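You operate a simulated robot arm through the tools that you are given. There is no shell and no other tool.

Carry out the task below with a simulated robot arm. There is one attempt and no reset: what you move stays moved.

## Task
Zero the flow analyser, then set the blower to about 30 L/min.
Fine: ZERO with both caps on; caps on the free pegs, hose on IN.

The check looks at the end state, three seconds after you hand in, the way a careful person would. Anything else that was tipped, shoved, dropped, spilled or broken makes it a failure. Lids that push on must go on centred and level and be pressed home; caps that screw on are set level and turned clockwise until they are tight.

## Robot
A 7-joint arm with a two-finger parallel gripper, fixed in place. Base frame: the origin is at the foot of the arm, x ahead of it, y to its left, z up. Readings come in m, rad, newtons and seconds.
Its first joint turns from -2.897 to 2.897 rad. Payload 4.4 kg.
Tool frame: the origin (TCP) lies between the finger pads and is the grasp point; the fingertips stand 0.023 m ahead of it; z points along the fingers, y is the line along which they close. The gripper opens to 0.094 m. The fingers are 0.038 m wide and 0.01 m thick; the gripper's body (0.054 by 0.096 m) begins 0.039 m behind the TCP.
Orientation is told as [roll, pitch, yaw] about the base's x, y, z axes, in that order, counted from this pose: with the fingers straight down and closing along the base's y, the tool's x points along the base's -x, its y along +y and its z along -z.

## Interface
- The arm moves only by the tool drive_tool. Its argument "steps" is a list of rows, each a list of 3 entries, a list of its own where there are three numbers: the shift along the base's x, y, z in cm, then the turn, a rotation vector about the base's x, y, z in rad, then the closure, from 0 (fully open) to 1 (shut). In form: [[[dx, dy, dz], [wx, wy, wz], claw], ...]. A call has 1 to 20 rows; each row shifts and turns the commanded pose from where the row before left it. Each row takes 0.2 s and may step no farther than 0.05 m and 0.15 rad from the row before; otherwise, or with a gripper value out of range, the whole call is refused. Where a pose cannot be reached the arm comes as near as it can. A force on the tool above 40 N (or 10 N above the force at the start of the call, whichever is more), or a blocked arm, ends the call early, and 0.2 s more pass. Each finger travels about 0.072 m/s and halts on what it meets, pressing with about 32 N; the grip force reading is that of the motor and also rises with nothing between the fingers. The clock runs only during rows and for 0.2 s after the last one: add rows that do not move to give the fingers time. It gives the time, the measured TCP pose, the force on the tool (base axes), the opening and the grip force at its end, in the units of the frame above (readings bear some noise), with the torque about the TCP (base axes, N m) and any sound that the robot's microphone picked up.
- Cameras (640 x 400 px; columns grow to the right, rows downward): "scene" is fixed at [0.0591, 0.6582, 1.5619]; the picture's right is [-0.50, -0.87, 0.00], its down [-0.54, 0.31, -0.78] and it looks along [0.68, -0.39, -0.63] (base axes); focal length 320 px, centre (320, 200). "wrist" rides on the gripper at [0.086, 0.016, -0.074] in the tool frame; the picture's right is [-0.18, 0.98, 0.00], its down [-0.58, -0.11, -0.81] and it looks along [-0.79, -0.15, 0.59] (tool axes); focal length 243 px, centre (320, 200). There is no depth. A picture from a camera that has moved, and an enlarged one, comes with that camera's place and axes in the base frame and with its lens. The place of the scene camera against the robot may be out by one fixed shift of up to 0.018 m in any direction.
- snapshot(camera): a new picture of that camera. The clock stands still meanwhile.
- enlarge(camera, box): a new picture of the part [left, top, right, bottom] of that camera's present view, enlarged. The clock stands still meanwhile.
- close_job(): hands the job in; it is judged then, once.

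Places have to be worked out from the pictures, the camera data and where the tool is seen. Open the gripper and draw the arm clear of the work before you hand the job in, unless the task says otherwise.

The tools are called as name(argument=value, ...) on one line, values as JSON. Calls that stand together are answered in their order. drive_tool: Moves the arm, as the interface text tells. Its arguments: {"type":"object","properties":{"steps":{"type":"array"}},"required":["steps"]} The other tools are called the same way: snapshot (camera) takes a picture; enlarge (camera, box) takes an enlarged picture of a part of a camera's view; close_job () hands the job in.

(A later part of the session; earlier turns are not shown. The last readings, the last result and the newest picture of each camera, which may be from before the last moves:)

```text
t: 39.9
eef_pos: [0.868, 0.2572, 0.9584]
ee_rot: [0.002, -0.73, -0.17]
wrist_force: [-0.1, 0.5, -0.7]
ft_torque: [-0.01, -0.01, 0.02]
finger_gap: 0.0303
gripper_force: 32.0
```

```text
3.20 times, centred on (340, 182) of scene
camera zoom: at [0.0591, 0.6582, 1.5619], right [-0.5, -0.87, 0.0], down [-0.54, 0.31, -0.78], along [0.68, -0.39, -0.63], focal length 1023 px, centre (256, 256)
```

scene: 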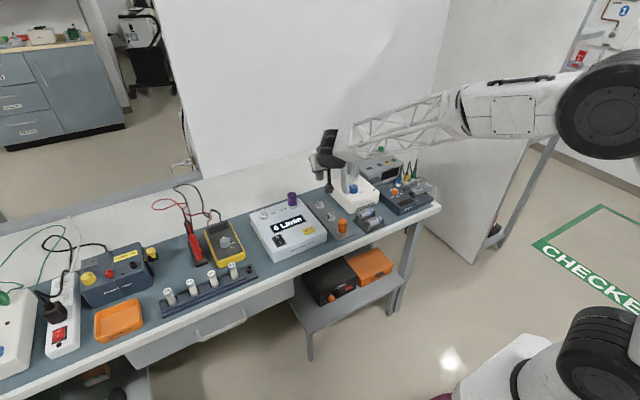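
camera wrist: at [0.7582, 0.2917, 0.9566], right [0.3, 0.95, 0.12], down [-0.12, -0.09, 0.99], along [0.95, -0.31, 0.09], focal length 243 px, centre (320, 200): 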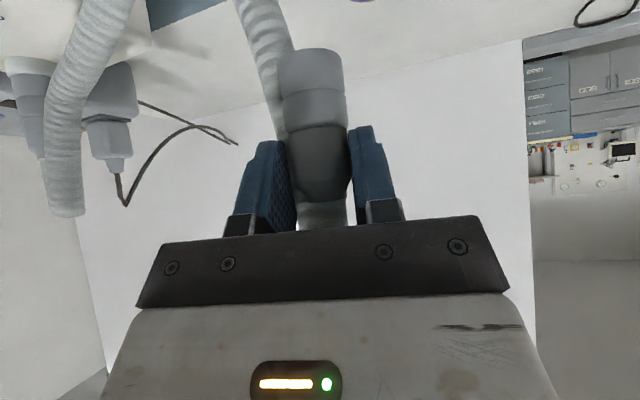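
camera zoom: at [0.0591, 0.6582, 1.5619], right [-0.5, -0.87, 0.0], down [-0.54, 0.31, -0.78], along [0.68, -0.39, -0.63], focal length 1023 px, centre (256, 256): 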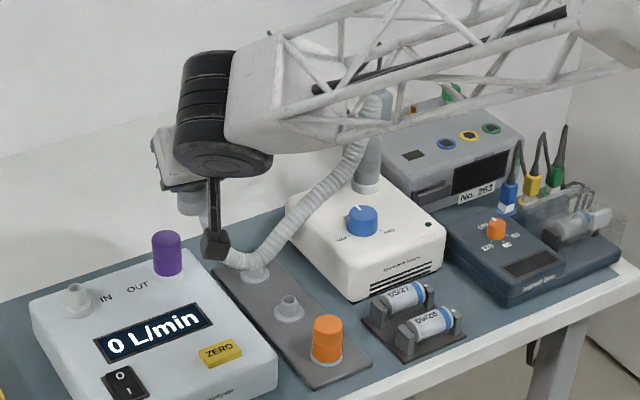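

The hose now hangs on the −y/back side of the cuff. I lower slowly while moving toward the rear peg.

drive_tool(steps=[[[0, -1, 0], [0, 0, 0], 1], [[0, -1, 0], [0, 0, 0], 1], [[0, -1, 0], [0, 0, 0], 1], [[0, -1, -1], [0, 0, 0], 1], [[0, -1, -1], [0, 0, 0], 1], [[0, -1, -1], [0, 0, 0], 1], [[0, -0.6, -1], [0, 0, 0], 1], [[0, 0, -1], [0, 0, 0], 1], [[0, 0, 0], [0, 0, 0], 1]])

snapshot(camera="wrist")

enlarge(camera="scene", box=[260, 120, 420, 245])

```text
t: 41.9
eef_pos: [0.87, 0.1901, 0.9069]
ee_rot: [0.003, -0.732, -0.171]
wrist_force: [-0.5, 1.4, -0.7]
ft_torque: [0.01, 0.03, 0.01]
finger_gap: 0.0304
gripper_force: 32.0
```

```text
taken
camera wrist: at [0.7596, 0.2245, 0.9059], right [0.3, 0.95, 0.12], down [-0.12, -0.09, 0.99], along [0.95, -0.31, 0.09], focal length 243 px, centre (320, 200)
```

wrist: 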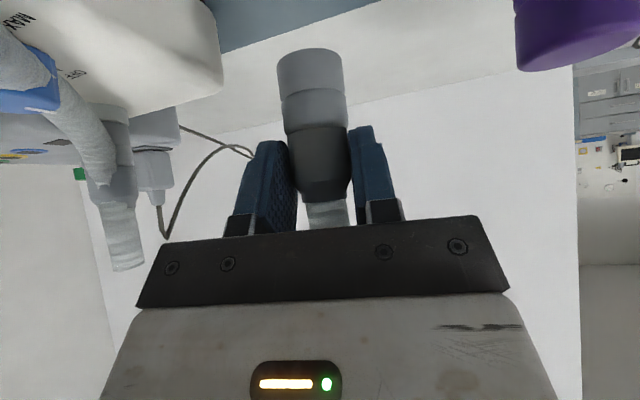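

```text
3.20 times, centred on (340, 182) of scene
camera zoom: at [0.0591, 0.6582, 1.5619], right [-0.5, -0.87, 0.0], down [-0.54, 0.31, -0.78], along [0.68, -0.39, -0.63], focal length 1023 px, centre (256, 256)
```

zoom: 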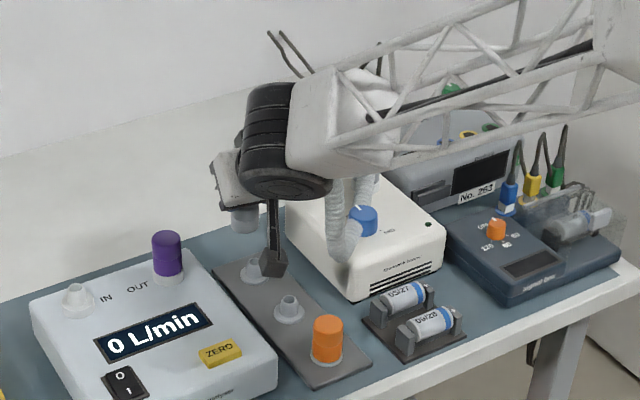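

The slack swings to the front regardless, as it did at the first grasp. I continue to just above the rear peg and check alignment.

drive_tool(steps=[[[0, -0.65, -1], [0, 0, 0], 1], [[0, -0.65, -1], [0, 0, 0], 1], [[0, 0, -1], [0, 0, 0], 1], [[0, 0, -1], [0, 0, 0], 1], [[0, 0, 0], [0, 0, 0], 1], [[0, 0, 0], [0, 0, 0], 1]])

snapshot(camera="wrist")

enlarge(camera="scene", box=[290, 140, 386, 220])

```text
t: 43.3
eef_pos: [0.8702, 0.1776, 0.8681]
ee_rot: [0.003, -0.73, -0.169]
wrist_force: [0.7, -0.4, 0.0]
ft_torque: [0.01, 0.02, -0.03]
finger_gap: 0.0306
gripper_force: 31.9
```

```text
taken
camera wrist: at [0.7606, 0.2125, 0.8666], right [0.3, 0.95, 0.12], down [-0.12, -0.09, 0.99], along [0.95, -0.31, 0.09], focal length 243 px, centre (320, 200)
```

wrist: 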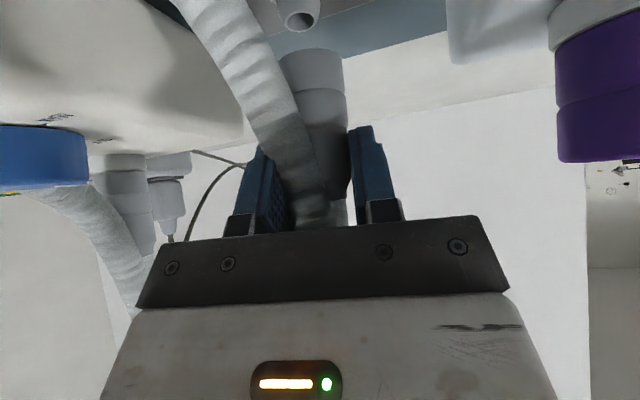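

```text
5.00 times, centred on (338, 180) of scene
camera zoom: at [0.0591, 0.6582, 1.5619], right [-0.5, -0.87, 0.0], down [-0.54, 0.31, -0.78], along [0.68, -0.39, -0.63], focal length 1599 px, centre (230, 300)
```

zoom: 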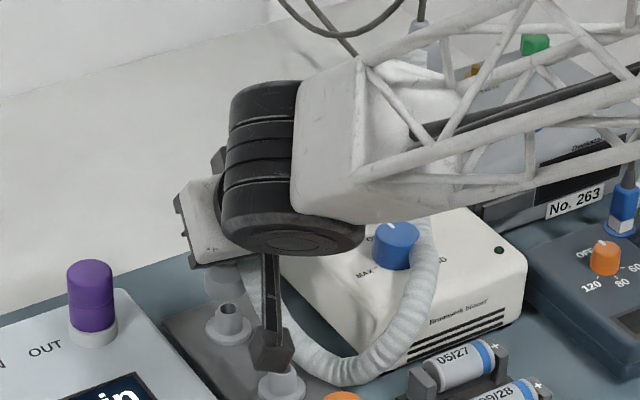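

enlarge(camera="scene", box=[318, 185, 358, 215])

enlarge(camera="wrist", box=[240, 0, 400, 100])

```text
13.33 times, centred on (338, 200) of scene
camera zoom: at [0.0591, 0.6582, 1.5619], right [-0.5, -0.87, 0.0], down [-0.54, 0.31, -0.78], along [0.68, -0.39, -0.63], focal length 4263 px, centre (80, 200)
```

zoom: 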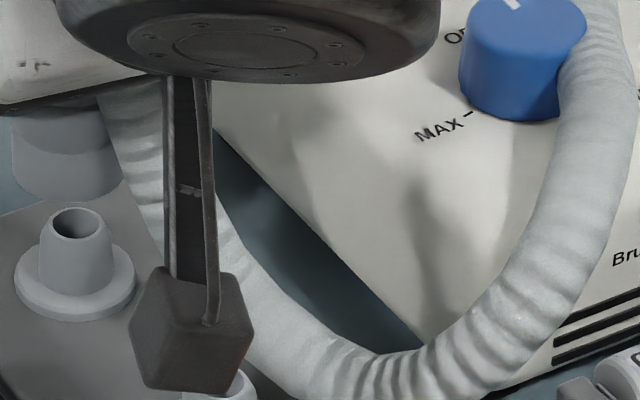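

```text
4.00 times, centred on (320, 50) of wrist
camera zoom: at [0.7606, 0.2125, 0.8666], right [0.3, 0.95, 0.12], down [-0.12, -0.09, 0.99], along [0.95, -0.31, 0.09], focal length 970 px, centre (320, 800)
```

zoom: 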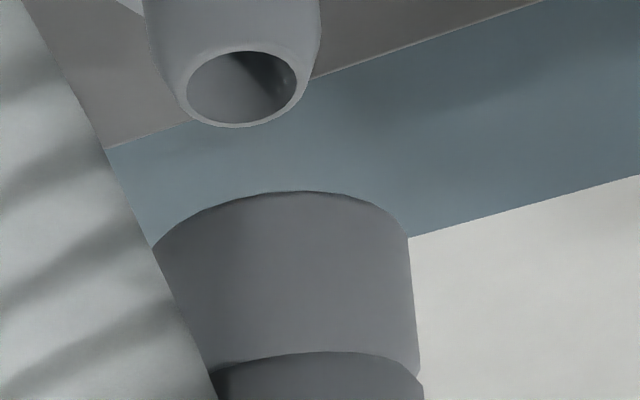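

Both views show the cuff ~2 mm too far in +y. I correct it and lower slowly onto the rear peg.

drive_tool(steps=[[[-0.06, -0.2, 0], [0, 0, 0], 1], [[0, 0, -0.8], [0, 0, 0], 1], [[0, 0, -0.8], [0, 0, 0], 1], [[0, 0, -0.6], [0, 0, 0], 1], [[0, 0, -0.5], [0, 0, 0], 1], [[0, 0, -0.4], [0, 0, 0], 1]])

enlarge(camera="scene", box=[318, 185, 358, 215])

```text
t: 44.7
eef_pos: [0.8685, 0.1745, 0.8378]
ee_rot: [0.003, -0.732, -0.169]
wrist_force: [0.1, 0.5, -0.4]
ft_torque: [-0.02, 0.0, -0.01]
finger_gap: 0.0302
gripper_force: 32.2
```

```text
13.33 times, centred on (338, 200) of scene
camera zoom: at [0.0591, 0.6582, 1.5619], right [-0.5, -0.87, 0.0], down [-0.54, 0.31, -0.78], along [0.68, -0.39, -0.63], focal length 4263 px, centre (80, 200)
```

zoom: 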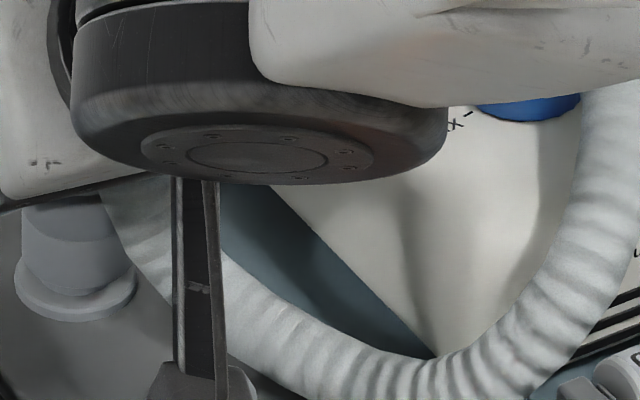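

The cuff is entering the peg with no side load. I lower the last bit until contact.

drive_tool(steps=[[[0, 0, -0.3], [0, 0, 0], 1], [[0, 0, -0.2], [0, 0, 0], 1], [[0, 0, -0.2], [0, 0, 0], 1]])

```text
t: 45.5
eef_pos: [0.8689, 0.1754, 0.8312]
ee_rot: [0.001, -0.732, -0.167]
wrist_force: [-15.1, 10.5, 9.7]
ft_torque: [0.52, 0.71, 0.16]
finger_gap: 0.0304
gripper_force: 31.3
```

The cuff is back at its home height (0.8312). I relieve the side force, then open the fingers modestly and see how the hose lies.

drive_tool(steps=[[[-0.08, 0.08, 0], [0, 0, 0], 1], [[0, 0, -0.1], [0, 0, 0], 1], [[0, 0, 0], [0, 0, 0], 0.42], [[0, 0, 0], [0, 0, 0], 0.42], [[0, 0, 0], [0, 0, 0], 0.42]])

snapshot(camera="wrist")

enlarge(camera="scene", box=[290, 140, 386, 220])

```text
t: 46.7
eef_pos: [0.8674, 0.1765, 0.8293]
ee_rot: [0.003, -0.731, -0.171]
wrist_force: [-1.0, 0.1, 0.0]
ft_torque: [0.01, -0.01, 0.0]
finger_gap: 0.0545
gripper_force: 0.0
```

```text
taken
camera wrist: at [0.7585, 0.2106, 0.8277], right [0.3, 0.95, 0.12], down [-0.12, -0.09, 0.99], along [0.95, -0.31, 0.09], focal length 243 px, centre (320, 200)
```

wrist: 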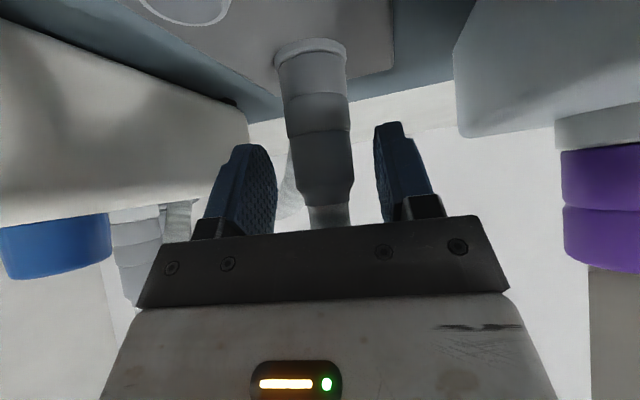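

```text
5.00 times, centred on (338, 180) of scene
camera zoom: at [0.0591, 0.6582, 1.5619], right [-0.5, -0.87, 0.0], down [-0.54, 0.31, -0.78], along [0.68, -0.39, -0.63], focal length 1599 px, centre (230, 300)
```

zoom: 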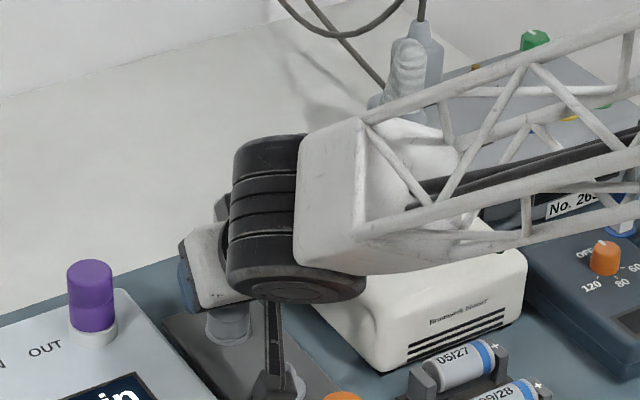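

On release the hose snapped back to its original resting course behind the blower, so the cuff is docked and nothing is disturbed. I retreat along the tool axis, level the tool and move toward the purple cap.

drive_tool(steps=[[[-1.98, 0.34, 2.23], [0, 0, 0], 0.42], [[-1.98, 0.34, 2.23], [0, 0, 0], 0.42], [[-1.98, 0.34, 2.23], [0, 0, 0], 0.42], [[0, 1.5, 3], [0, 0, 0.15], 0.2], [[0, 1.5, 2], [0, 0, 0.02], 0], [[0, 1.5, 0], [0, 0.15, 0], 0], [[0, 1.5, 0], [0, 0.15, 0], 0], [[0, 1.5, 0], [0, 0.15, 0], 0], [[0, 1.5, 0], [0, 0.15, 0], 0], [[0, 1.5, 0], [0, 0.132, 0], 0], [[0, 0, 0], [0, 0, 0], 0]])

snapshot(camera="wrist")

enlarge(camera="scene", box=[240, 130, 400, 240])

```text
t: 49.1
eef_pos: [0.8084, 0.292, 0.9467]
ee_rot: [0.003, 0.003, -0.001]
wrist_force: [0.0, 1.1, -1.4]
ft_torque: [0.06, 0.01, -0.01]
finger_gap: 0.0939
gripper_force: 0.1
```

```text
taken
camera wrist: at [0.7223, 0.3073, 1.0207], right [0.18, 0.98, 0.0], down [0.58, -0.11, 0.81], along [0.79, -0.15, -0.59], focal length 243 px, centre (320, 200)
```

wrist: 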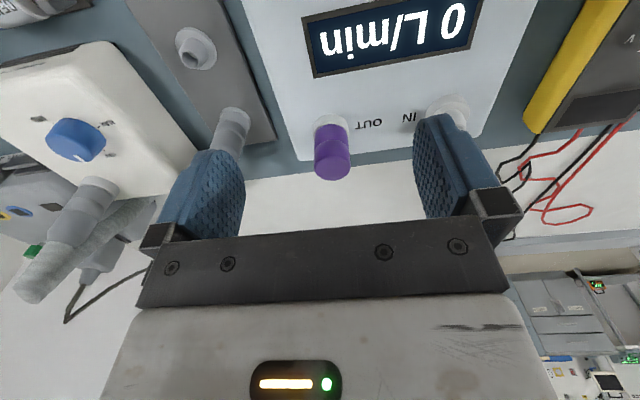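

```text
3.64 times, centred on (320, 185) of scene
camera zoom: at [0.0591, 0.6582, 1.5619], right [-0.5, -0.87, 0.0], down [-0.54, 0.31, -0.78], along [0.68, -0.39, -0.63], focal length 1163 px, centre (320, 254)
```

zoom: 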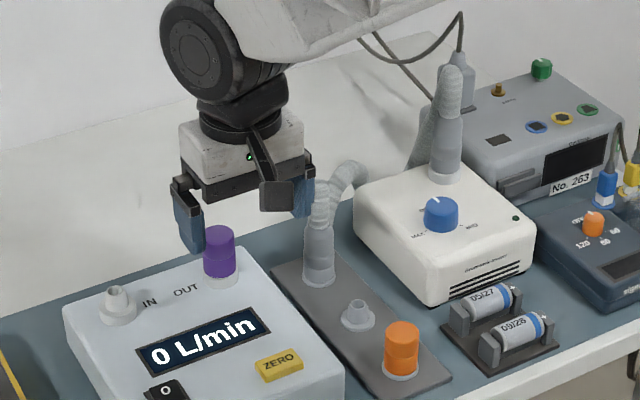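

Hose is back in original arrangement, everything standing. I enlarge the purple cap for its exact location.

enlarge(camera="wrist", box=[280, 105, 392, 195])

enlarge(camera="wrist", box=[140, 10, 268, 110])

```text
4.44 times, centred on (336, 150) of wrist
camera zoom: at [0.7223, 0.3073, 1.0207], right [0.18, 0.98, 0.0], down [0.58, -0.11, 0.81], along [0.79, -0.15, -0.59], focal length 1078 px, centre (249, 422)
```

zoom: 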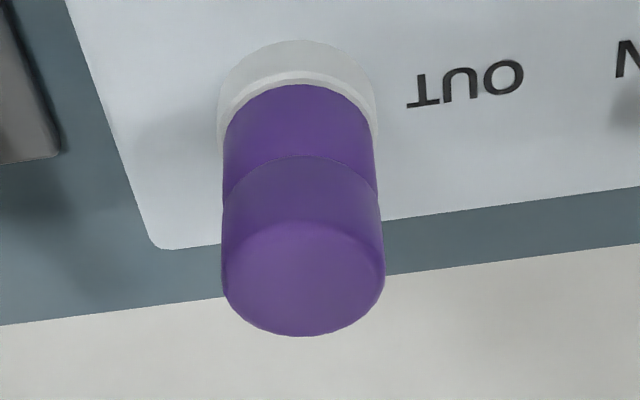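

```text
4.00 times, centred on (204, 60) of wrist
camera zoom: at [0.7223, 0.3073, 1.0207], right [0.18, 0.98, 0.0], down [0.58, -0.11, 0.81], along [0.79, -0.15, -0.59], focal length 970 px, centre (784, 760)
```

zoom: 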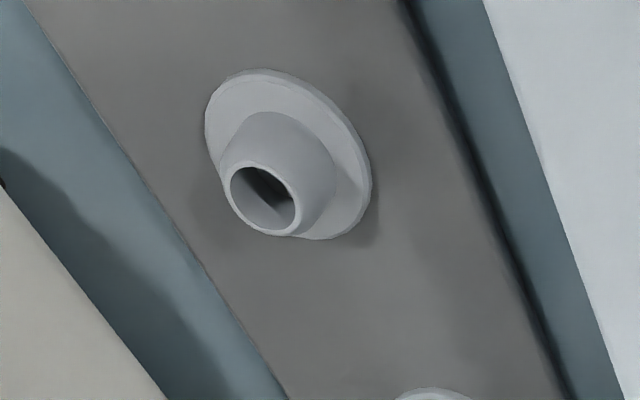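

Purple cap axis ≈ (0.8783, 0.2896). I move above it and verify.

drive_tool(steps=[[[3.5, -0.1, -1.0], [0, 0, 0], 0], [[3.45, -0.1, -1.2], [0, 0, 0], 0], [[0, 0, 0], [0, 0, 0], 0], [[0, 0, 0], [0, 0, 0], 0]])

enlarge(camera="wrist", box=[220, 40, 420, 190])

```text
t: 50.1
eef_pos: [0.8782, 0.2884, 0.9234]
ee_rot: [0.002, -0.001, 0.001]
wrist_force: [0.3, -0.4, -0.5]
ft_torque: [-0.01, -0.03, 0.0]
finger_gap: 0.0941
gripper_force: 0.0
```

```text
2.67 times, centred on (320, 115) of wrist
camera zoom: at [0.791, 0.3046, 0.9981], right [0.18, 0.98, 0.0], down [0.58, -0.11, 0.81], along [0.79, -0.15, -0.59], focal length 647 px, centre (320, 427)
```

zoom: 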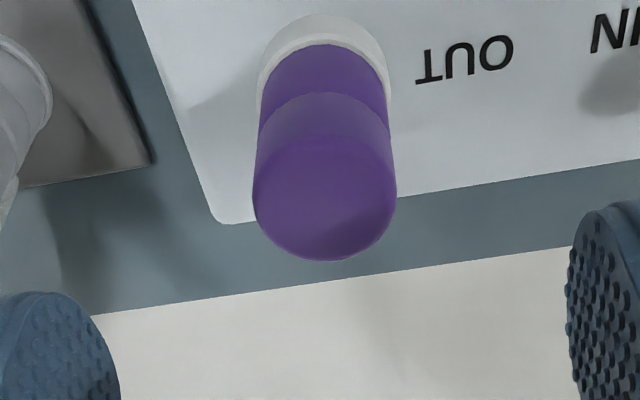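

Cap top projects to (0.878, 0.2896), TCP within ~1 mm. I descend and grip.

drive_tool(steps=[[[0, 0.1, -3.0], [0, 0, 0], 0], [[0, 0, -2.5], [0, 0, 0], 0], [[0, 0, -1.2], [0, 0, 0], 0], [[0, 0, 0], [0, 0, 0], 0], [[0, 0, 0], [0, 0, 0], 1], [[0, 0, 0], [0, 0, 0], 1], [[0, 0, 0], [0, 0, 0], 1], [[0, 0, 0], [0, 0, 0], 1]])

enlarge(camera="scene", box=[240, 150, 368, 230])

```text
t: 51.9
eef_pos: [0.8774, 0.2894, 0.8568]
ee_rot: [0.001, 0.0, -0.001]
wrist_force: [2.6, 10.7, -2.3]
ft_torque: [0.17, -0.01, -0.01]
finger_gap: 0.031
gripper_force: 31.9
```

```text
5.00 times, centred on (304, 190) of scene
camera zoom: at [0.0591, 0.6582, 1.5619], right [-0.5, -0.87, 0.0], down [-0.54, 0.31, -0.78], along [0.68, -0.39, -0.63], focal length 1599 px, centre (400, 250)
```

zoom: 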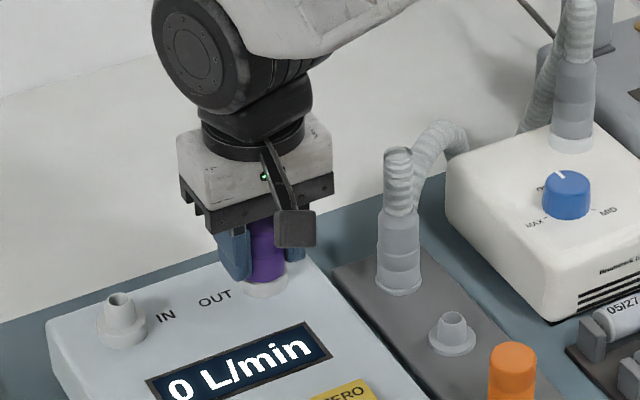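

Gripped (gap 31 mm); +10 N in y means I'm slightly low in y. I ease +0.7 mm and lift.

drive_tool(steps=[[[0, 0.07, 0], [0, 0, 0], 1], [[0, 0, 0.3], [0, 0, 0], 1], [[0, 0, 0.4], [0, 0, 0], 1], [[0, 0, 1.3], [0, 0, 0], 1], [[0, 0, 3], [0, 0, 0], 1], [[0, 0, 4.5], [0, 0, 0], 1], [[0, 0, 0], [0, 0, 0], 1]])

snapshot(camera="wrist")

enlarge(camera="scene", box=[240, 130, 400, 240])

```text
t: 53.5
eef_pos: [0.8805, 0.2937, 0.9539]
ee_rot: [0.001, 0.001, 0.0]
wrist_force: [-0.4, 0.5, 1.2]
ft_torque: [0.02, 0.0, -0.03]
finger_gap: 0.031
gripper_force: 31.5
```

```text
taken
camera wrist: at [0.7944, 0.3085, 1.0287], right [0.18, 0.98, 0.0], down [0.58, -0.11, 0.81], along [0.79, -0.15, -0.59], focal length 243 px, centre (320, 200)
```

wrist: 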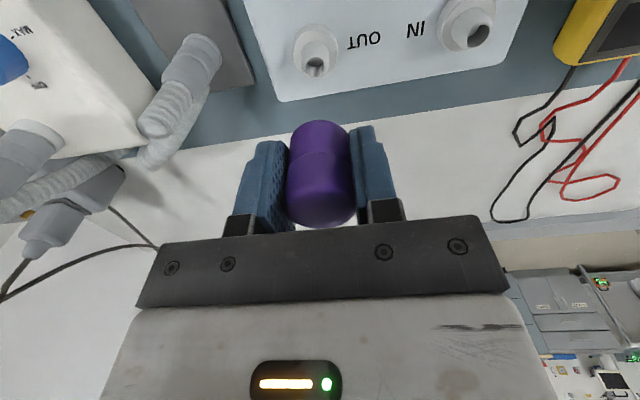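

```text
3.64 times, centred on (320, 185) of scene
camera zoom: at [0.0591, 0.6582, 1.5619], right [-0.5, -0.87, 0.0], down [-0.54, 0.31, -0.78], along [0.68, -0.39, -0.63], focal length 1163 px, centre (320, 254)
```

zoom: 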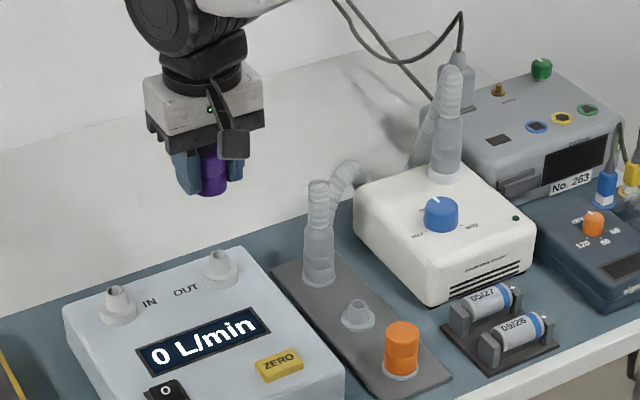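

Purple cap is off cleanly. I carry it above the middle peg (0.7997, 0.175).

drive_tool(steps=[[[-2.0, -3, 0], [0, 0, 0], 1], [[-2.0, -3, 0], [0, 0, 0], 1], [[-2.0, -3, 0], [0, 0, 0], 1], [[-2.0, -2.8, 0], [0, 0, 0], 1], [[0, 0, -2], [0, 0, 0], 1], [[0, 0, 0], [0, 0, 0], 1], [[0, 0, 0], [0, 0, 0], 1]])

snapshot(camera="wrist")

enlarge(camera="scene", box=[290, 160, 386, 230])

```text
t: 55.1
eef_pos: [0.799, 0.1731, 0.9334]
ee_rot: [0.003, 0.0, -0.001]
wrist_force: [0.2, 0.2, -0.9]
ft_torque: [-0.02, -0.05, 0.02]
finger_gap: 0.0309
gripper_force: 31.9
```

```text
taken
camera wrist: at [0.7115, 0.1888, 1.0082], right [0.18, 0.98, 0.0], down [0.58, -0.11, 0.81], along [0.79, -0.15, -0.59], focal length 243 px, centre (320, 200)
```

wrist: 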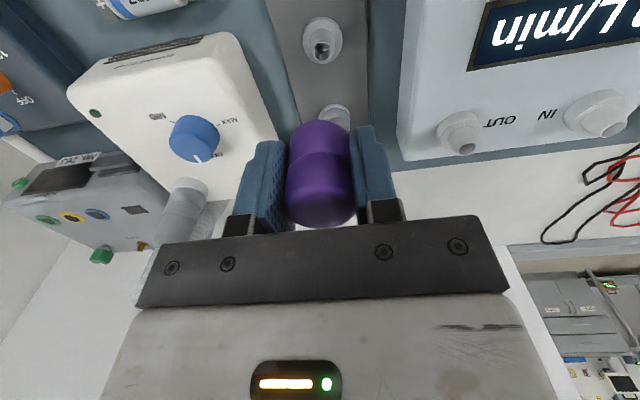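

```text
5.71 times, centred on (338, 195) of scene
camera zoom: at [0.0591, 0.6582, 1.5619], right [-0.5, -0.87, 0.0], down [-0.54, 0.31, -0.78], along [0.68, -0.39, -0.63], focal length 1827 px, centre (217, 229)
```

zoom: 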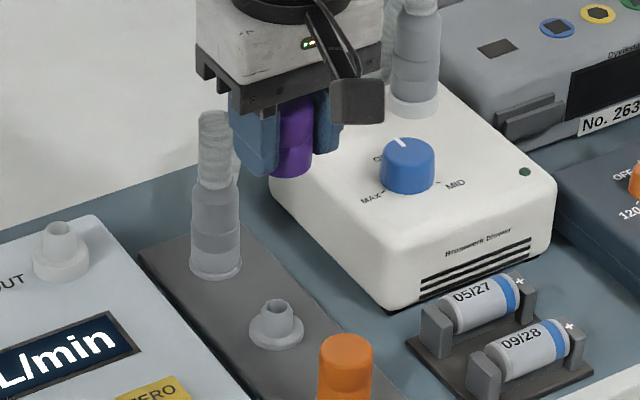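

enlarge(camera="wrist", box=[260, 0, 388, 130])

enlarge(camera="wrist", box=[60, 30, 300, 180])

```text
3.08 times, centred on (324, 65) of wrist
camera zoom: at [0.7115, 0.1888, 1.0082], right [0.18, 0.98, 0.0], down [0.58, -0.11, 0.81], along [0.79, -0.15, -0.59], focal length 746 px, centre (308, 615)
```

zoom: 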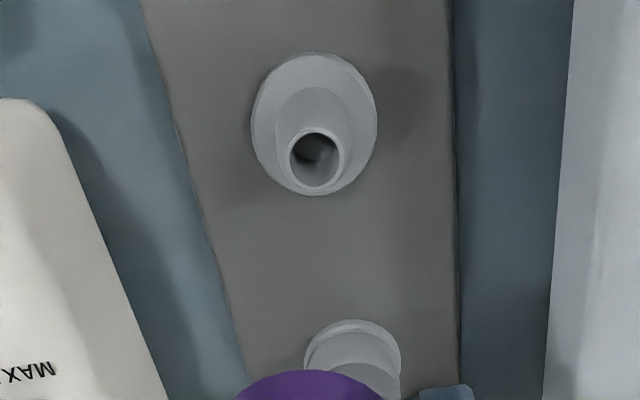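

```text
2.67 times, centred on (180, 105) of wrist
camera zoom: at [0.7115, 0.1888, 1.0082], right [0.18, 0.98, 0.0], down [0.58, -0.11, 0.81], along [0.79, -0.15, -0.59], focal length 647 px, centre (693, 453)
```

zoom: 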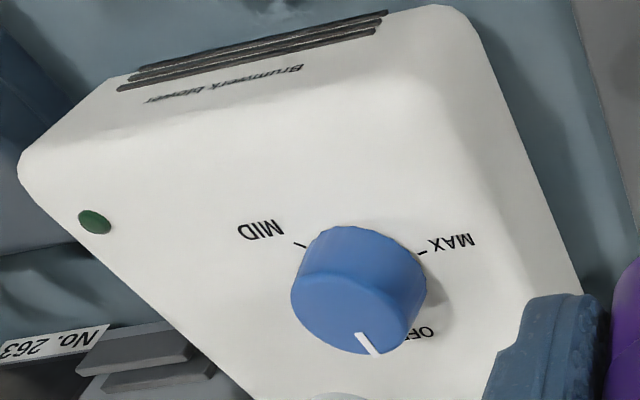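

Middle peg at ≈(0.7998, 0.1745). I fine-align, descend to just above it, and re-check.

drive_tool(steps=[[[0.03, 0.12, -4], [0, 0, 0], 1], [[0, 0, -4], [0, 0, 0], 1], [[0, 0, -2], [0, 0, 0], 1], [[0, 0, 0], [0, 0, 0], 1], [[0, 0, 0], [0, 0, 0], 1]])

enlarge(camera="wrist", box=[256, 60, 384, 140])

enlarge(camera="scene", box=[316, 190, 364, 220])

```text
t: 56.3
eef_pos: [0.798, 0.1731, 0.8335]
ee_rot: [0.001, 0.0, 0.0]
wrist_force: [-0.3, 0.3, -0.4]
ft_torque: [0.0, 0.02, -0.02]
finger_gap: 0.0308
gripper_force: 32.5
```

```text
5.00 times, centred on (320, 100) of wrist
camera zoom: at [0.7119, 0.1899, 0.9092], right [0.18, 0.98, 0.0], down [0.58, -0.11, 0.81], along [0.79, -0.15, -0.59], focal length 1213 px, centre (320, 700)
```

zoom: 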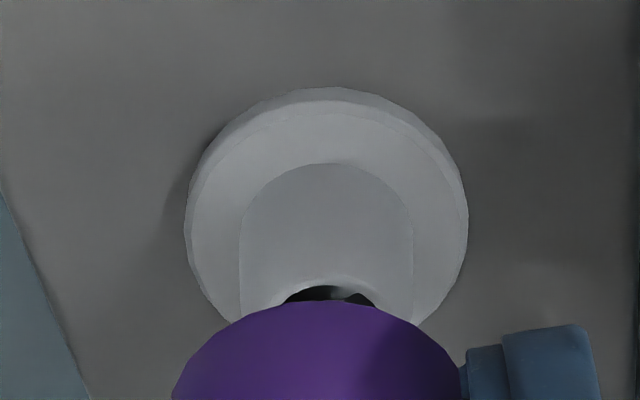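

```text
13.33 times, centred on (340, 205) of scene
camera zoom: at [0.0591, 0.6582, 1.5619], right [-0.5, -0.87, 0.0], down [-0.54, 0.31, -0.78], along [0.68, -0.39, -0.63], focal length 4263 px, centre (53, 133)
```

zoom: 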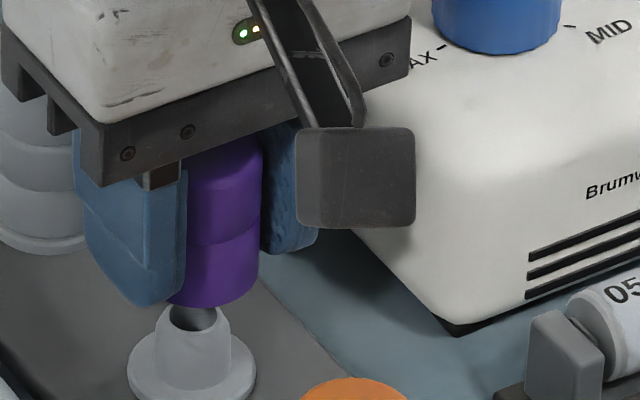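

The cap is ~1 mm short in y (and perhaps slightly in x). I correct by (+0.6, +1.1) mm and lower slowly.

drive_tool(steps=[[[0.06, 0.11, 0], [0, 0, 0], 1], [[0, 0, -0.5], [0, 0, 0], 1], [[0, 0, -0.5], [0, 0, 0], 1], [[0, 0, -0.5], [0, 0, 0], 1], [[0, 0, -0.5], [0, 0, 0], 1], [[0, 0, -0.4], [0, 0, 0], 1], [[0, 0, -0.3], [0, 0, 0], 1]])

enlarge(camera="scene", box=[316, 190, 364, 220])

```text
t: 57.9
eef_pos: [0.7993, 0.175, 0.8048]
ee_rot: [0.001, -0.001, 0.002]
wrist_force: [-0.8, 0.1, 0.3]
ft_torque: [0.0, 0.0, 0.01]
finger_gap: 0.031
gripper_force: 31.2
```

```text
13.33 times, centred on (340, 205) of scene
camera zoom: at [0.0591, 0.6582, 1.5619], right [-0.5, -0.87, 0.0], down [-0.54, 0.31, -0.78], along [0.68, -0.39, -0.63], focal length 4263 px, centre (53, 133)
```

zoom: 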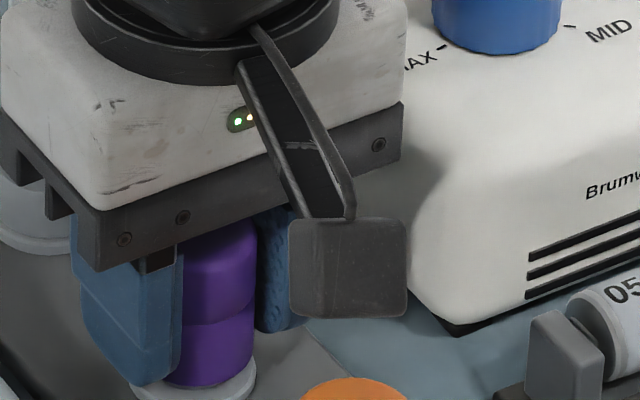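

The cap is sliding on without side force. I continue down to the flange.

drive_tool(steps=[[[0, 0, -0.2], [0, 0, 0], 1], [[0, 0, -0.15], [0, 0, 0], 1], [[0, 0, -0.15], [0, 0, 0], 1], [[0, 0, -0.1], [0, 0, 0], 1]])

```text
t: 58.9
eef_pos: [0.7985, 0.1747, 0.7997]
ee_rot: [0.002, 0.001, 0.0]
wrist_force: [-3.2, -3.1, 4.6]
ft_torque: [-0.11, 0.05, 0.0]
finger_gap: 0.031
gripper_force: 31.9
```

Contact is beginning at the expected home height (0.7997). A bit more pressing to seat it.

drive_tool(steps=[[[0, 0, -0.1], [0, 0, 0], 1], [[0, 0, -0.1], [0, 0, 0], 1]])

```text
t: 59.5
eef_pos: [0.7993, 0.1748, 0.8]
ee_rot: [0.002, -0.003, 0.0]
wrist_force: [-7.8, -4.8, 7.3]
ft_torque: [-0.18, 0.23, 0.02]
finger_gap: 0.0311
gripper_force: 31.7
stopped in row 2: the force on the tool passed its limit at 43 N (the readings are from after the stop); the commanded pose is now the measured one
```

Seated (43 N at the flange). I release, rise, and press the top as with the orange cap.

drive_tool(steps=[[[0, 0, 0.1], [0, 0, 0], 0.45], [[0, 0, 0], [0, 0, 0], 0.45], [[0, 0, 0], [0, 0, 0], 0.45], [[0, 0, 2], [0, 0, 0], 0.45], [[0, 0, 4], [0, 0, 0], 0.45], [[0, 0, 2.5], [0, 0, 0], 1], [[0, 0, 0], [0, 0, 0], 1], [[0, 0, 0], [0, 0, 0], 1]])

enlarge(camera="scene", box=[310, 185, 374, 235])

snapshot(camera="wrist")

```text
t: 61.3
eef_pos: [0.7986, 0.1748, 0.8869]
ee_rot: [0.003, -0.002, 0.002]
wrist_force: [-0.5, 0.2, 0.4]
ft_torque: [0.0, 0.02, 0.01]
finger_gap: 0.0
gripper_force: 31.9
```

```text
8.00 times, centred on (342, 210) of scene
camera zoom: at [0.0591, 0.6582, 1.5619], right [-0.5, -0.87, 0.0], down [-0.54, 0.31, -0.78], along [0.68, -0.39, -0.63], focal length 2558 px, centre (144, 120)
```

zoom: 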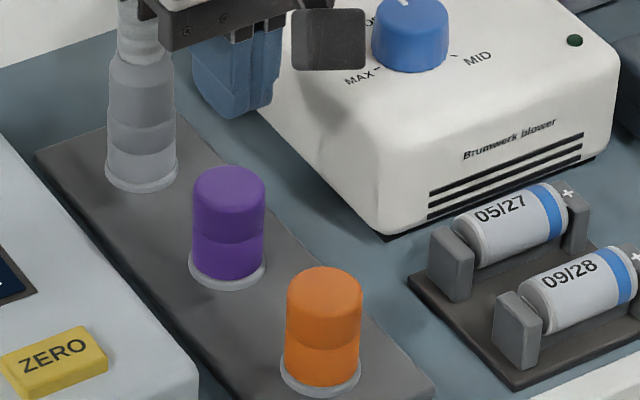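

```text
taken
camera wrist: at [0.713, 0.1907, 0.9623], right [0.18, 0.98, 0.0], down [0.58, -0.11, 0.81], along [0.79, -0.15, -0.59], focal length 243 px, centre (320, 200)
```

wrist: 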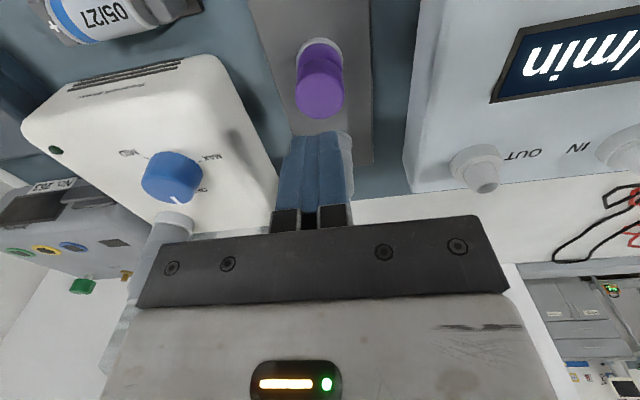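

Both caps look level and seated on their flanges. I press the purple cap's top to confirm it's home.

drive_tool(steps=[[[0.05, 0, -3.0], [0, 0, 0], 1], [[0, 0, -1.3], [0, 0, 0], 1], [[0, 0, -0.3], [0, 0, 0], 1], [[0, 0, -0.2], [0, 0, 0], 1], [[0, 0, -0.2], [0, 0, 0], 1], [[0, 0, -0.2], [0, 0, 0], 1]])

```text
t: 62.5
eef_pos: [0.8008, 0.176, 0.8386]
ee_rot: [0.003, -0.005, 0.001]
wrist_force: [-0.4, 0.5, 5.3]
ft_torque: [0.0, 0.06, -0.02]
finger_gap: 0.0001
gripper_force: 32.9
stopped in row 5: the force on the tool passed its limit at 45 N (the readings are from after the stop); the commanded pose is now the measured one
```

Purple cap is home too (same height as orange). Next I raise, tilt the fingers forward again with a slight yaw, and go to the hose pregrasp.

drive_tool(steps=[[[0, 0, 4.5], [0, 0, 0], 1], [[0, 0, 4.7], [0, 0, 0], 1], [[0, 0.2, 0], [0, -0.15, 0], 0.42], [[0, 0.2, 0], [0, -0.15, 0], 0.42], [[0, 0.2, 0], [0, -0.15, 0], 0.42], [[0, 0.2, 0], [0, -0.15, 0], 0.42], [[0, 0.2, 0], [0, -0.132, 0], 0.42], [[0.9, 0, -1.7], [0, 0, -0.1], 0.42], [[0.9, 0, -1.8], [0, 0, -0.07], 0.42], [[0, 0, 0], [0, 0, 0], 0.42], [[0, 0, 0], [0, 0, 0], 0.42]])

snapshot(camera="wrist")

enlarge(camera="scene", box=[290, 160, 386, 235])

```text
t: 64.8
eef_pos: [0.8181, 0.1867, 0.8963]
ee_rot: [0.002, -0.736, -0.169]
wrist_force: [0.1, 0.2, 0.4]
ft_torque: [0.02, -0.01, 0.02]
finger_gap: 0.0542
gripper_force: 0.0
```

```text
taken
camera wrist: at [0.7085, 0.2208, 0.8931], right [0.3, 0.95, 0.13], down [-0.13, -0.09, 0.99], along [0.95, -0.31, 0.09], focal length 243 px, centre (320, 200)
```

wrist: 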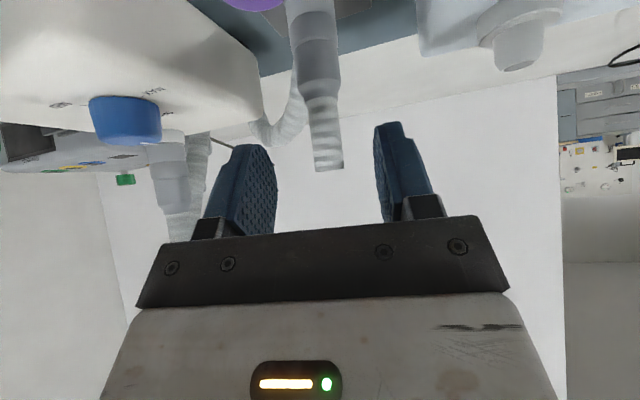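

```text
5.33 times, centred on (338, 198) of scene
camera zoom: at [0.0591, 0.6582, 1.5619], right [-0.5, -0.87, 0.0], down [-0.54, 0.31, -0.78], along [0.68, -0.39, -0.63], focal length 1705 px, centre (224, 213)
```

zoom: 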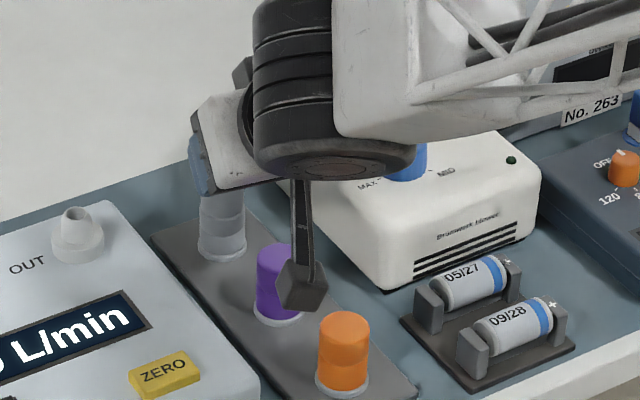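

Same pregrasp as before, with clearance to the purple cap checked (camera passes ~2 cm in front/left of it). I advance along the tool axis.

drive_tool(steps=[[[1.7, -0.33, -2.2], [0, 0, 0], 0.42], [[1.7, -0.33, -2.2], [0, 0, 0], 0.42], [[1.0, -0.2, -1.3], [0, 0, 0], 0.42], [[0.7, -0.13, -0.88], [0, 0, 0], 0.42], [[0, 0, 0], [0, 0, 0], 0.42], [[0, 0, 0], [0, 0, 0], 0.42]])

snapshot(camera="wrist")

enlarge(camera="scene", box=[300, 175, 380, 235])

```text
t: 66.2
eef_pos: [0.871, 0.1759, 0.8303]
ee_rot: [0.001, -0.736, -0.168]
wrist_force: [-0.5, -0.6, -0.2]
ft_torque: [-0.01, -0.02, -0.01]
finger_gap: 0.0543
gripper_force: 0.0
```

```text
taken
camera wrist: at [0.7611, 0.2107, 0.8275], right [0.3, 0.95, 0.13], down [-0.13, -0.09, 0.99], along [0.95, -0.31, 0.09], focal length 243 px, centre (320, 200)
```

wrist: 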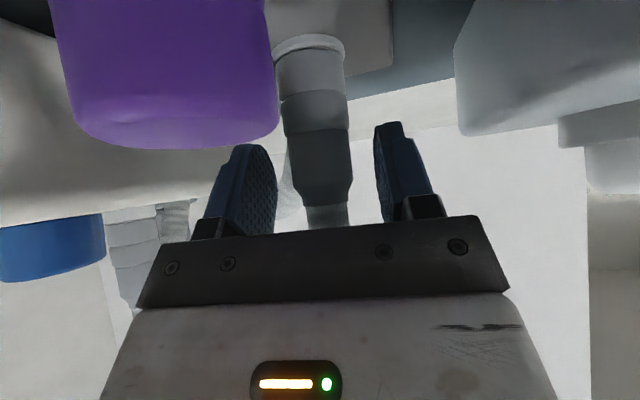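

```text
6.67 times, centred on (340, 205) of scene
camera zoom: at [0.0591, 0.6582, 1.5619], right [-0.5, -0.87, 0.0], down [-0.54, 0.31, -0.78], along [0.68, -0.39, -0.63], focal length 2131 px, centre (187, 167)
```

zoom: 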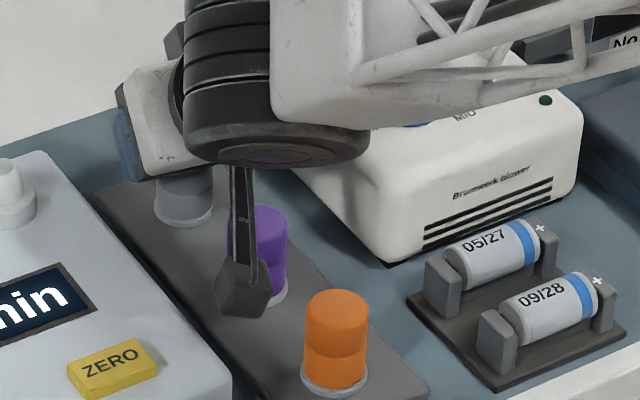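

No contact, cuff between the pads. I close and lift slowly straight up.

drive_tool(steps=[[[0, 0, 0], [0, 0, 0], 0.6], [[0, 0, 0], [0, 0, 0], 1], [[0, 0, 0], [0, 0, 0], 1], [[0, 0, 0], [0, 0, 0], 1], [[0, 0, 0], [0, 0, 0], 1]])

snapshot(camera="wrist")

```text
t: 67.5
eef_pos: [0.8723, 0.177, 0.8297]
ee_rot: [0.004, -0.737, -0.17]
wrist_force: [2.1, 8.6, -0.1]
ft_torque: [0.14, -0.04, 0.25]
finger_gap: 0.0304
gripper_force: 31.8
```

```text
taken
camera wrist: at [0.7611, 0.2109, 0.8276], right [0.3, 0.95, 0.13], down [-0.13, -0.09, 0.99], along [0.95, -0.31, 0.09], focal length 243 px, centre (320, 200)
```

wrist: 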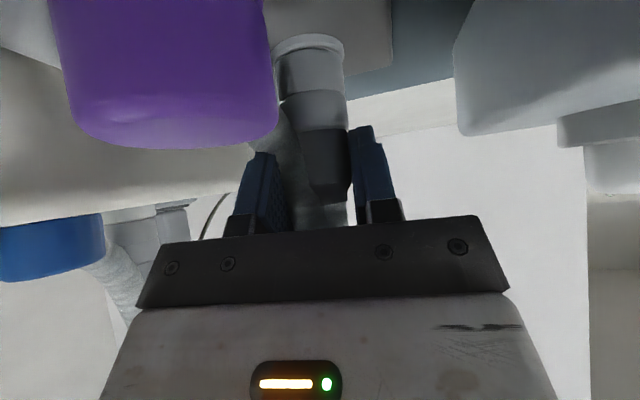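

drive_tool(steps=[[[0, 0.06, 0], [0, 0, 0], 1], [[0, 0, 0.3], [0, 0, 0], 1], [[0, 0, 0.5], [0, 0, 0], 1], [[0, 0, 1.2], [0, 0, 0], 1], [[0, 0, 2.0], [0, 0, 0], 1], [[0, 0, 2.5], [0, 0, 0], 1], [[0, 0, 2.5], [0, 0, 0], 1], [[0, 0, 2.5], [0, 0, 0], 1], [[0, 0, 0], [0, 0, 0], 1]])

enlarge(camera="scene", box=[260, 120, 420, 245])

```text
t: 69.5
eef_pos: [0.8698, 0.1782, 0.946]
ee_rot: [0.0, -0.736, -0.169]
wrist_force: [0.1, 0.3, -0.8]
ft_torque: [0.03, -0.01, -0.03]
finger_gap: 0.0304
gripper_force: 31.6
```

```text
3.20 times, centred on (340, 182) of scene
camera zoom: at [0.0591, 0.6582, 1.5619], right [-0.5, -0.87, 0.0], down [-0.54, 0.31, -0.78], along [0.68, -0.39, -0.63], focal length 1023 px, centre (256, 256)
```

zoom: 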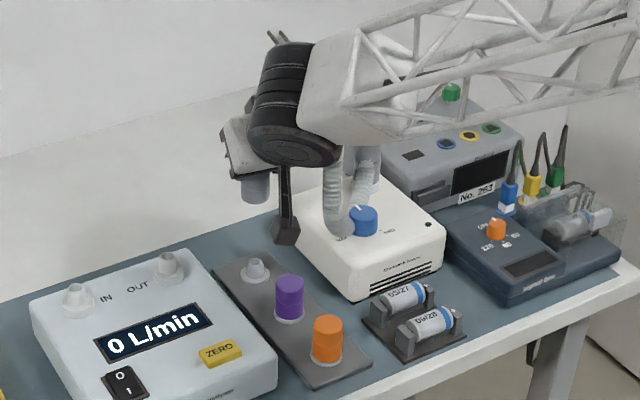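

Cuff is up and both caps undisturbed. I carry it over to IN.

drive_tool(steps=[[[0, 3.2, 0], [0, 0, 0], 1], [[0, 3.2, 0], [0, 0, 0], 1], [[0, 3.2, 0], [0, 0, 0], 1], [[0, 3.2, 0], [0, 0, 0], 1], [[0, 3.2, 0], [0, 0, 0], 1], [[0, 3.2, 0], [0, 0, 0], 1], [[0, 3.0, 0], [0, 0, 0], 1], [[0, 0, 0], [0, 0, 0], 1], [[0, 0, 0], [0, 0, 0], 1]])

snapshot(camera="wrist")

enlarge(camera="scene", box=[220, 130, 380, 245])

```text
t: 71.5
eef_pos: [0.871, 0.3997, 0.9453]
ee_rot: [0.002, -0.737, -0.168]
wrist_force: [-0.3, 0.1, -0.4]
ft_torque: [0.02, -0.02, 0.02]
finger_gap: 0.0304
gripper_force: 31.9
```

```text
taken
camera wrist: at [0.7599, 0.4335, 0.9436], right [0.3, 0.95, 0.13], down [-0.13, -0.09, 0.99], along [0.95, -0.31, 0.09], focal length 243 px, centre (320, 200)
```

wrist: 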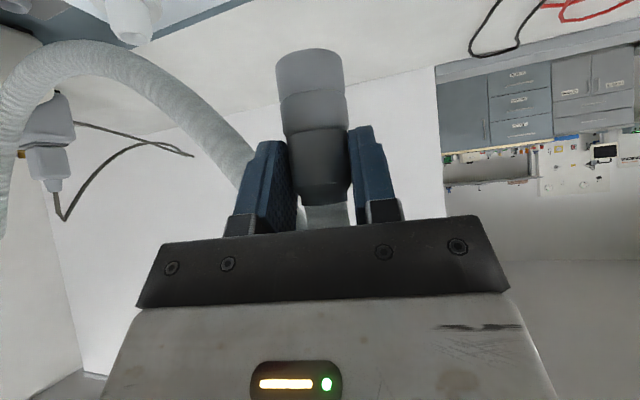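

```text
3.48 times, centred on (300, 188) of scene
camera zoom: at [0.0591, 0.6582, 1.5619], right [-0.5, -0.87, 0.0], down [-0.54, 0.31, -0.78], along [0.68, -0.39, -0.63], focal length 1112 px, centre (390, 244)
```

zoom: 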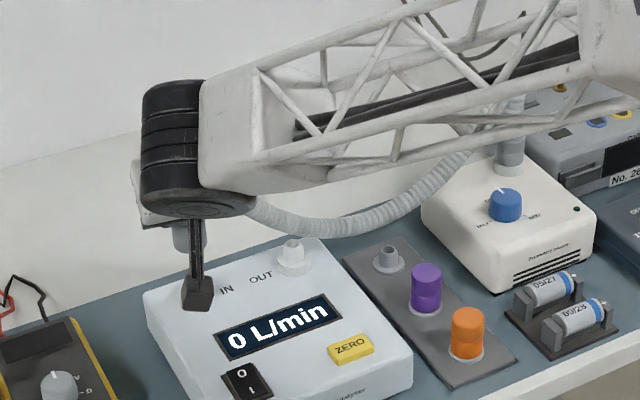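

I lower to ~2 cm above the port and check alignment there.

drive_tool(steps=[[[-0.05, 0.2, -1.0], [0, 0, 0], 1], [[0, 0, -1.0], [0, 0, 0], 1], [[0, 0, 0], [0, 0, 0], 1], [[0, 0, 0], [0, 0, 0], 1]])

enlarge(camera="wrist", box=[240, 0, 400, 100])

enlarge(camera="scene", box=[250, 185, 298, 220])

```text
t: 72.5
eef_pos: [0.8701, 0.4002, 0.925]
ee_rot: [0.001, -0.737, -0.17]
wrist_force: [1.1, -0.9, -1.2]
ft_torque: [0.01, 0.01, -0.01]
finger_gap: 0.0303
gripper_force: 31.8
```

```text
4.00 times, centred on (320, 50) of wrist
camera zoom: at [0.7596, 0.4349, 0.9234], right [0.3, 0.95, 0.13], down [-0.13, -0.09, 0.99], along [0.95, -0.31, 0.09], focal length 970 px, centre (320, 800)
```

zoom: 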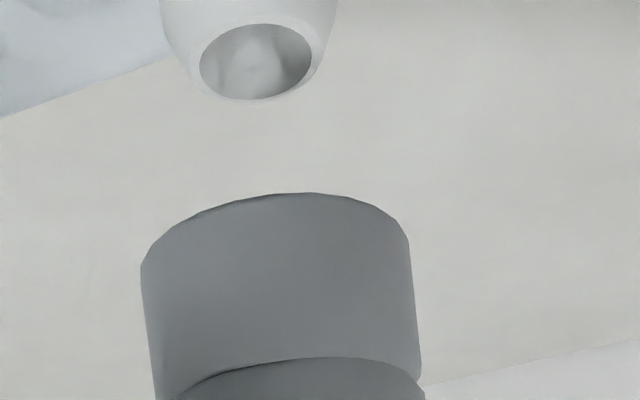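

```text
11.43 times, centred on (274, 202) of scene
camera zoom: at [0.0591, 0.6582, 1.5619], right [-0.5, -0.87, 0.0], down [-0.54, 0.31, -0.78], along [0.68, -0.39, -0.63], focal length 3654 px, centre (846, 171)
```

zoom: 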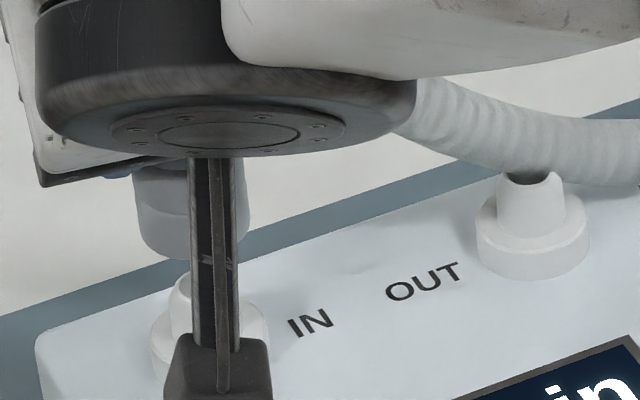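

Alignment over IN looks within about 1 mm in both views. I make a tiny correction and lower slowly, watching forces.

drive_tool(steps=[[[-0.05, 0.05, 0], [0, 0, 0], 1], [[0, 0, -0.7], [0, 0, 0], 1], [[0, 0, -0.7], [0, 0, 0], 1], [[0, 0, -0.5], [0, 0, 0], 1], [[0, 0, -0.5], [0, 0, 0], 1], [[0, 0, 0], [0, 0, 0], 1]])

snapshot(camera="wrist")

enlarge(camera="scene", box=[250, 185, 298, 220])

```text
t: 73.8
eef_pos: [0.8683, 0.4005, 0.9015]
ee_rot: [0.004, -0.739, -0.169]
wrist_force: [0.4, 0.1, -0.9]
ft_torque: [0.01, 0.04, 0.01]
finger_gap: 0.0301
gripper_force: 31.8
```

```text
taken
camera wrist: at [0.7592, 0.4357, 0.8988], right [0.3, 0.95, 0.13], down [-0.13, -0.09, 0.99], along [0.95, -0.31, 0.09], focal length 243 px, centre (320, 200)
```

wrist: 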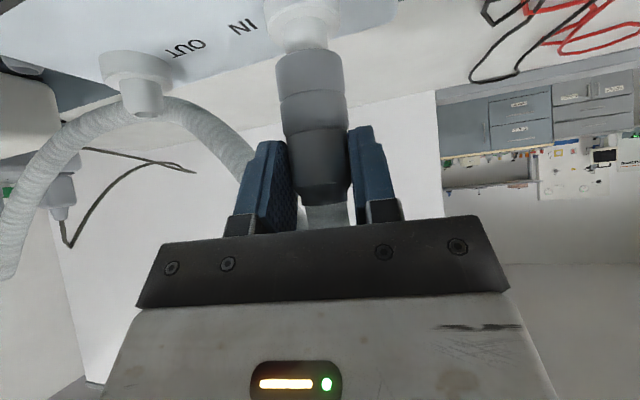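

```text
11.43 times, centred on (274, 202) of scene
camera zoom: at [0.0591, 0.6582, 1.5619], right [-0.5, -0.87, 0.0], down [-0.54, 0.31, -0.78], along [0.68, -0.39, -0.63], focal length 3654 px, centre (846, 171)
```

zoom: 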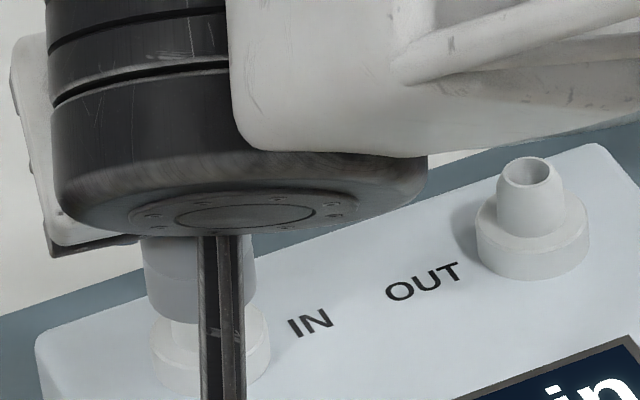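

enlarge(camera="wrist", box=[256, 0, 384, 80])

```text
5.00 times, centred on (320, 40) of wrist
camera zoom: at [0.7592, 0.4357, 0.8988], right [0.3, 0.95, 0.13], down [-0.13, -0.09, 0.99], along [0.95, -0.31, 0.09], focal length 1213 px, centre (320, 1000)
```

zoom: 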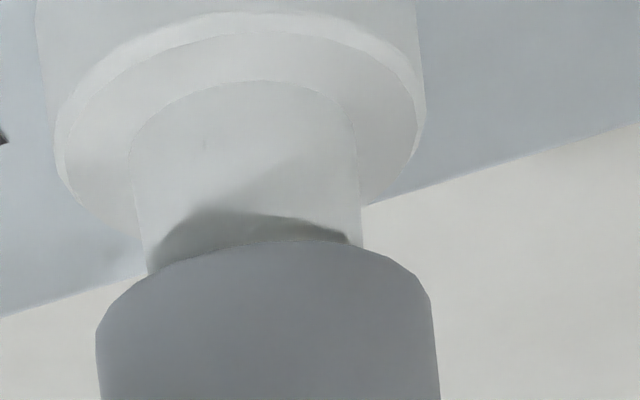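

Aligned within 0.3 mm laterally. I continue lowering onto the port.

drive_tool(steps=[[[0, 0, -0.4], [0, 0, 0], 1], [[0, 0, -0.3], [0, 0, 0], 1], [[0, 0, -0.2], [0, 0, 0], 1]])

```text
t: 74.7
eef_pos: [0.868, 0.4004, 0.8921]
ee_rot: [0.001, -0.736, -0.168]
wrist_force: [-0.4, -0.2, -0.1]
ft_torque: [0.03, 0.02, 0.0]
finger_gap: 0.0305
gripper_force: 32.1
```

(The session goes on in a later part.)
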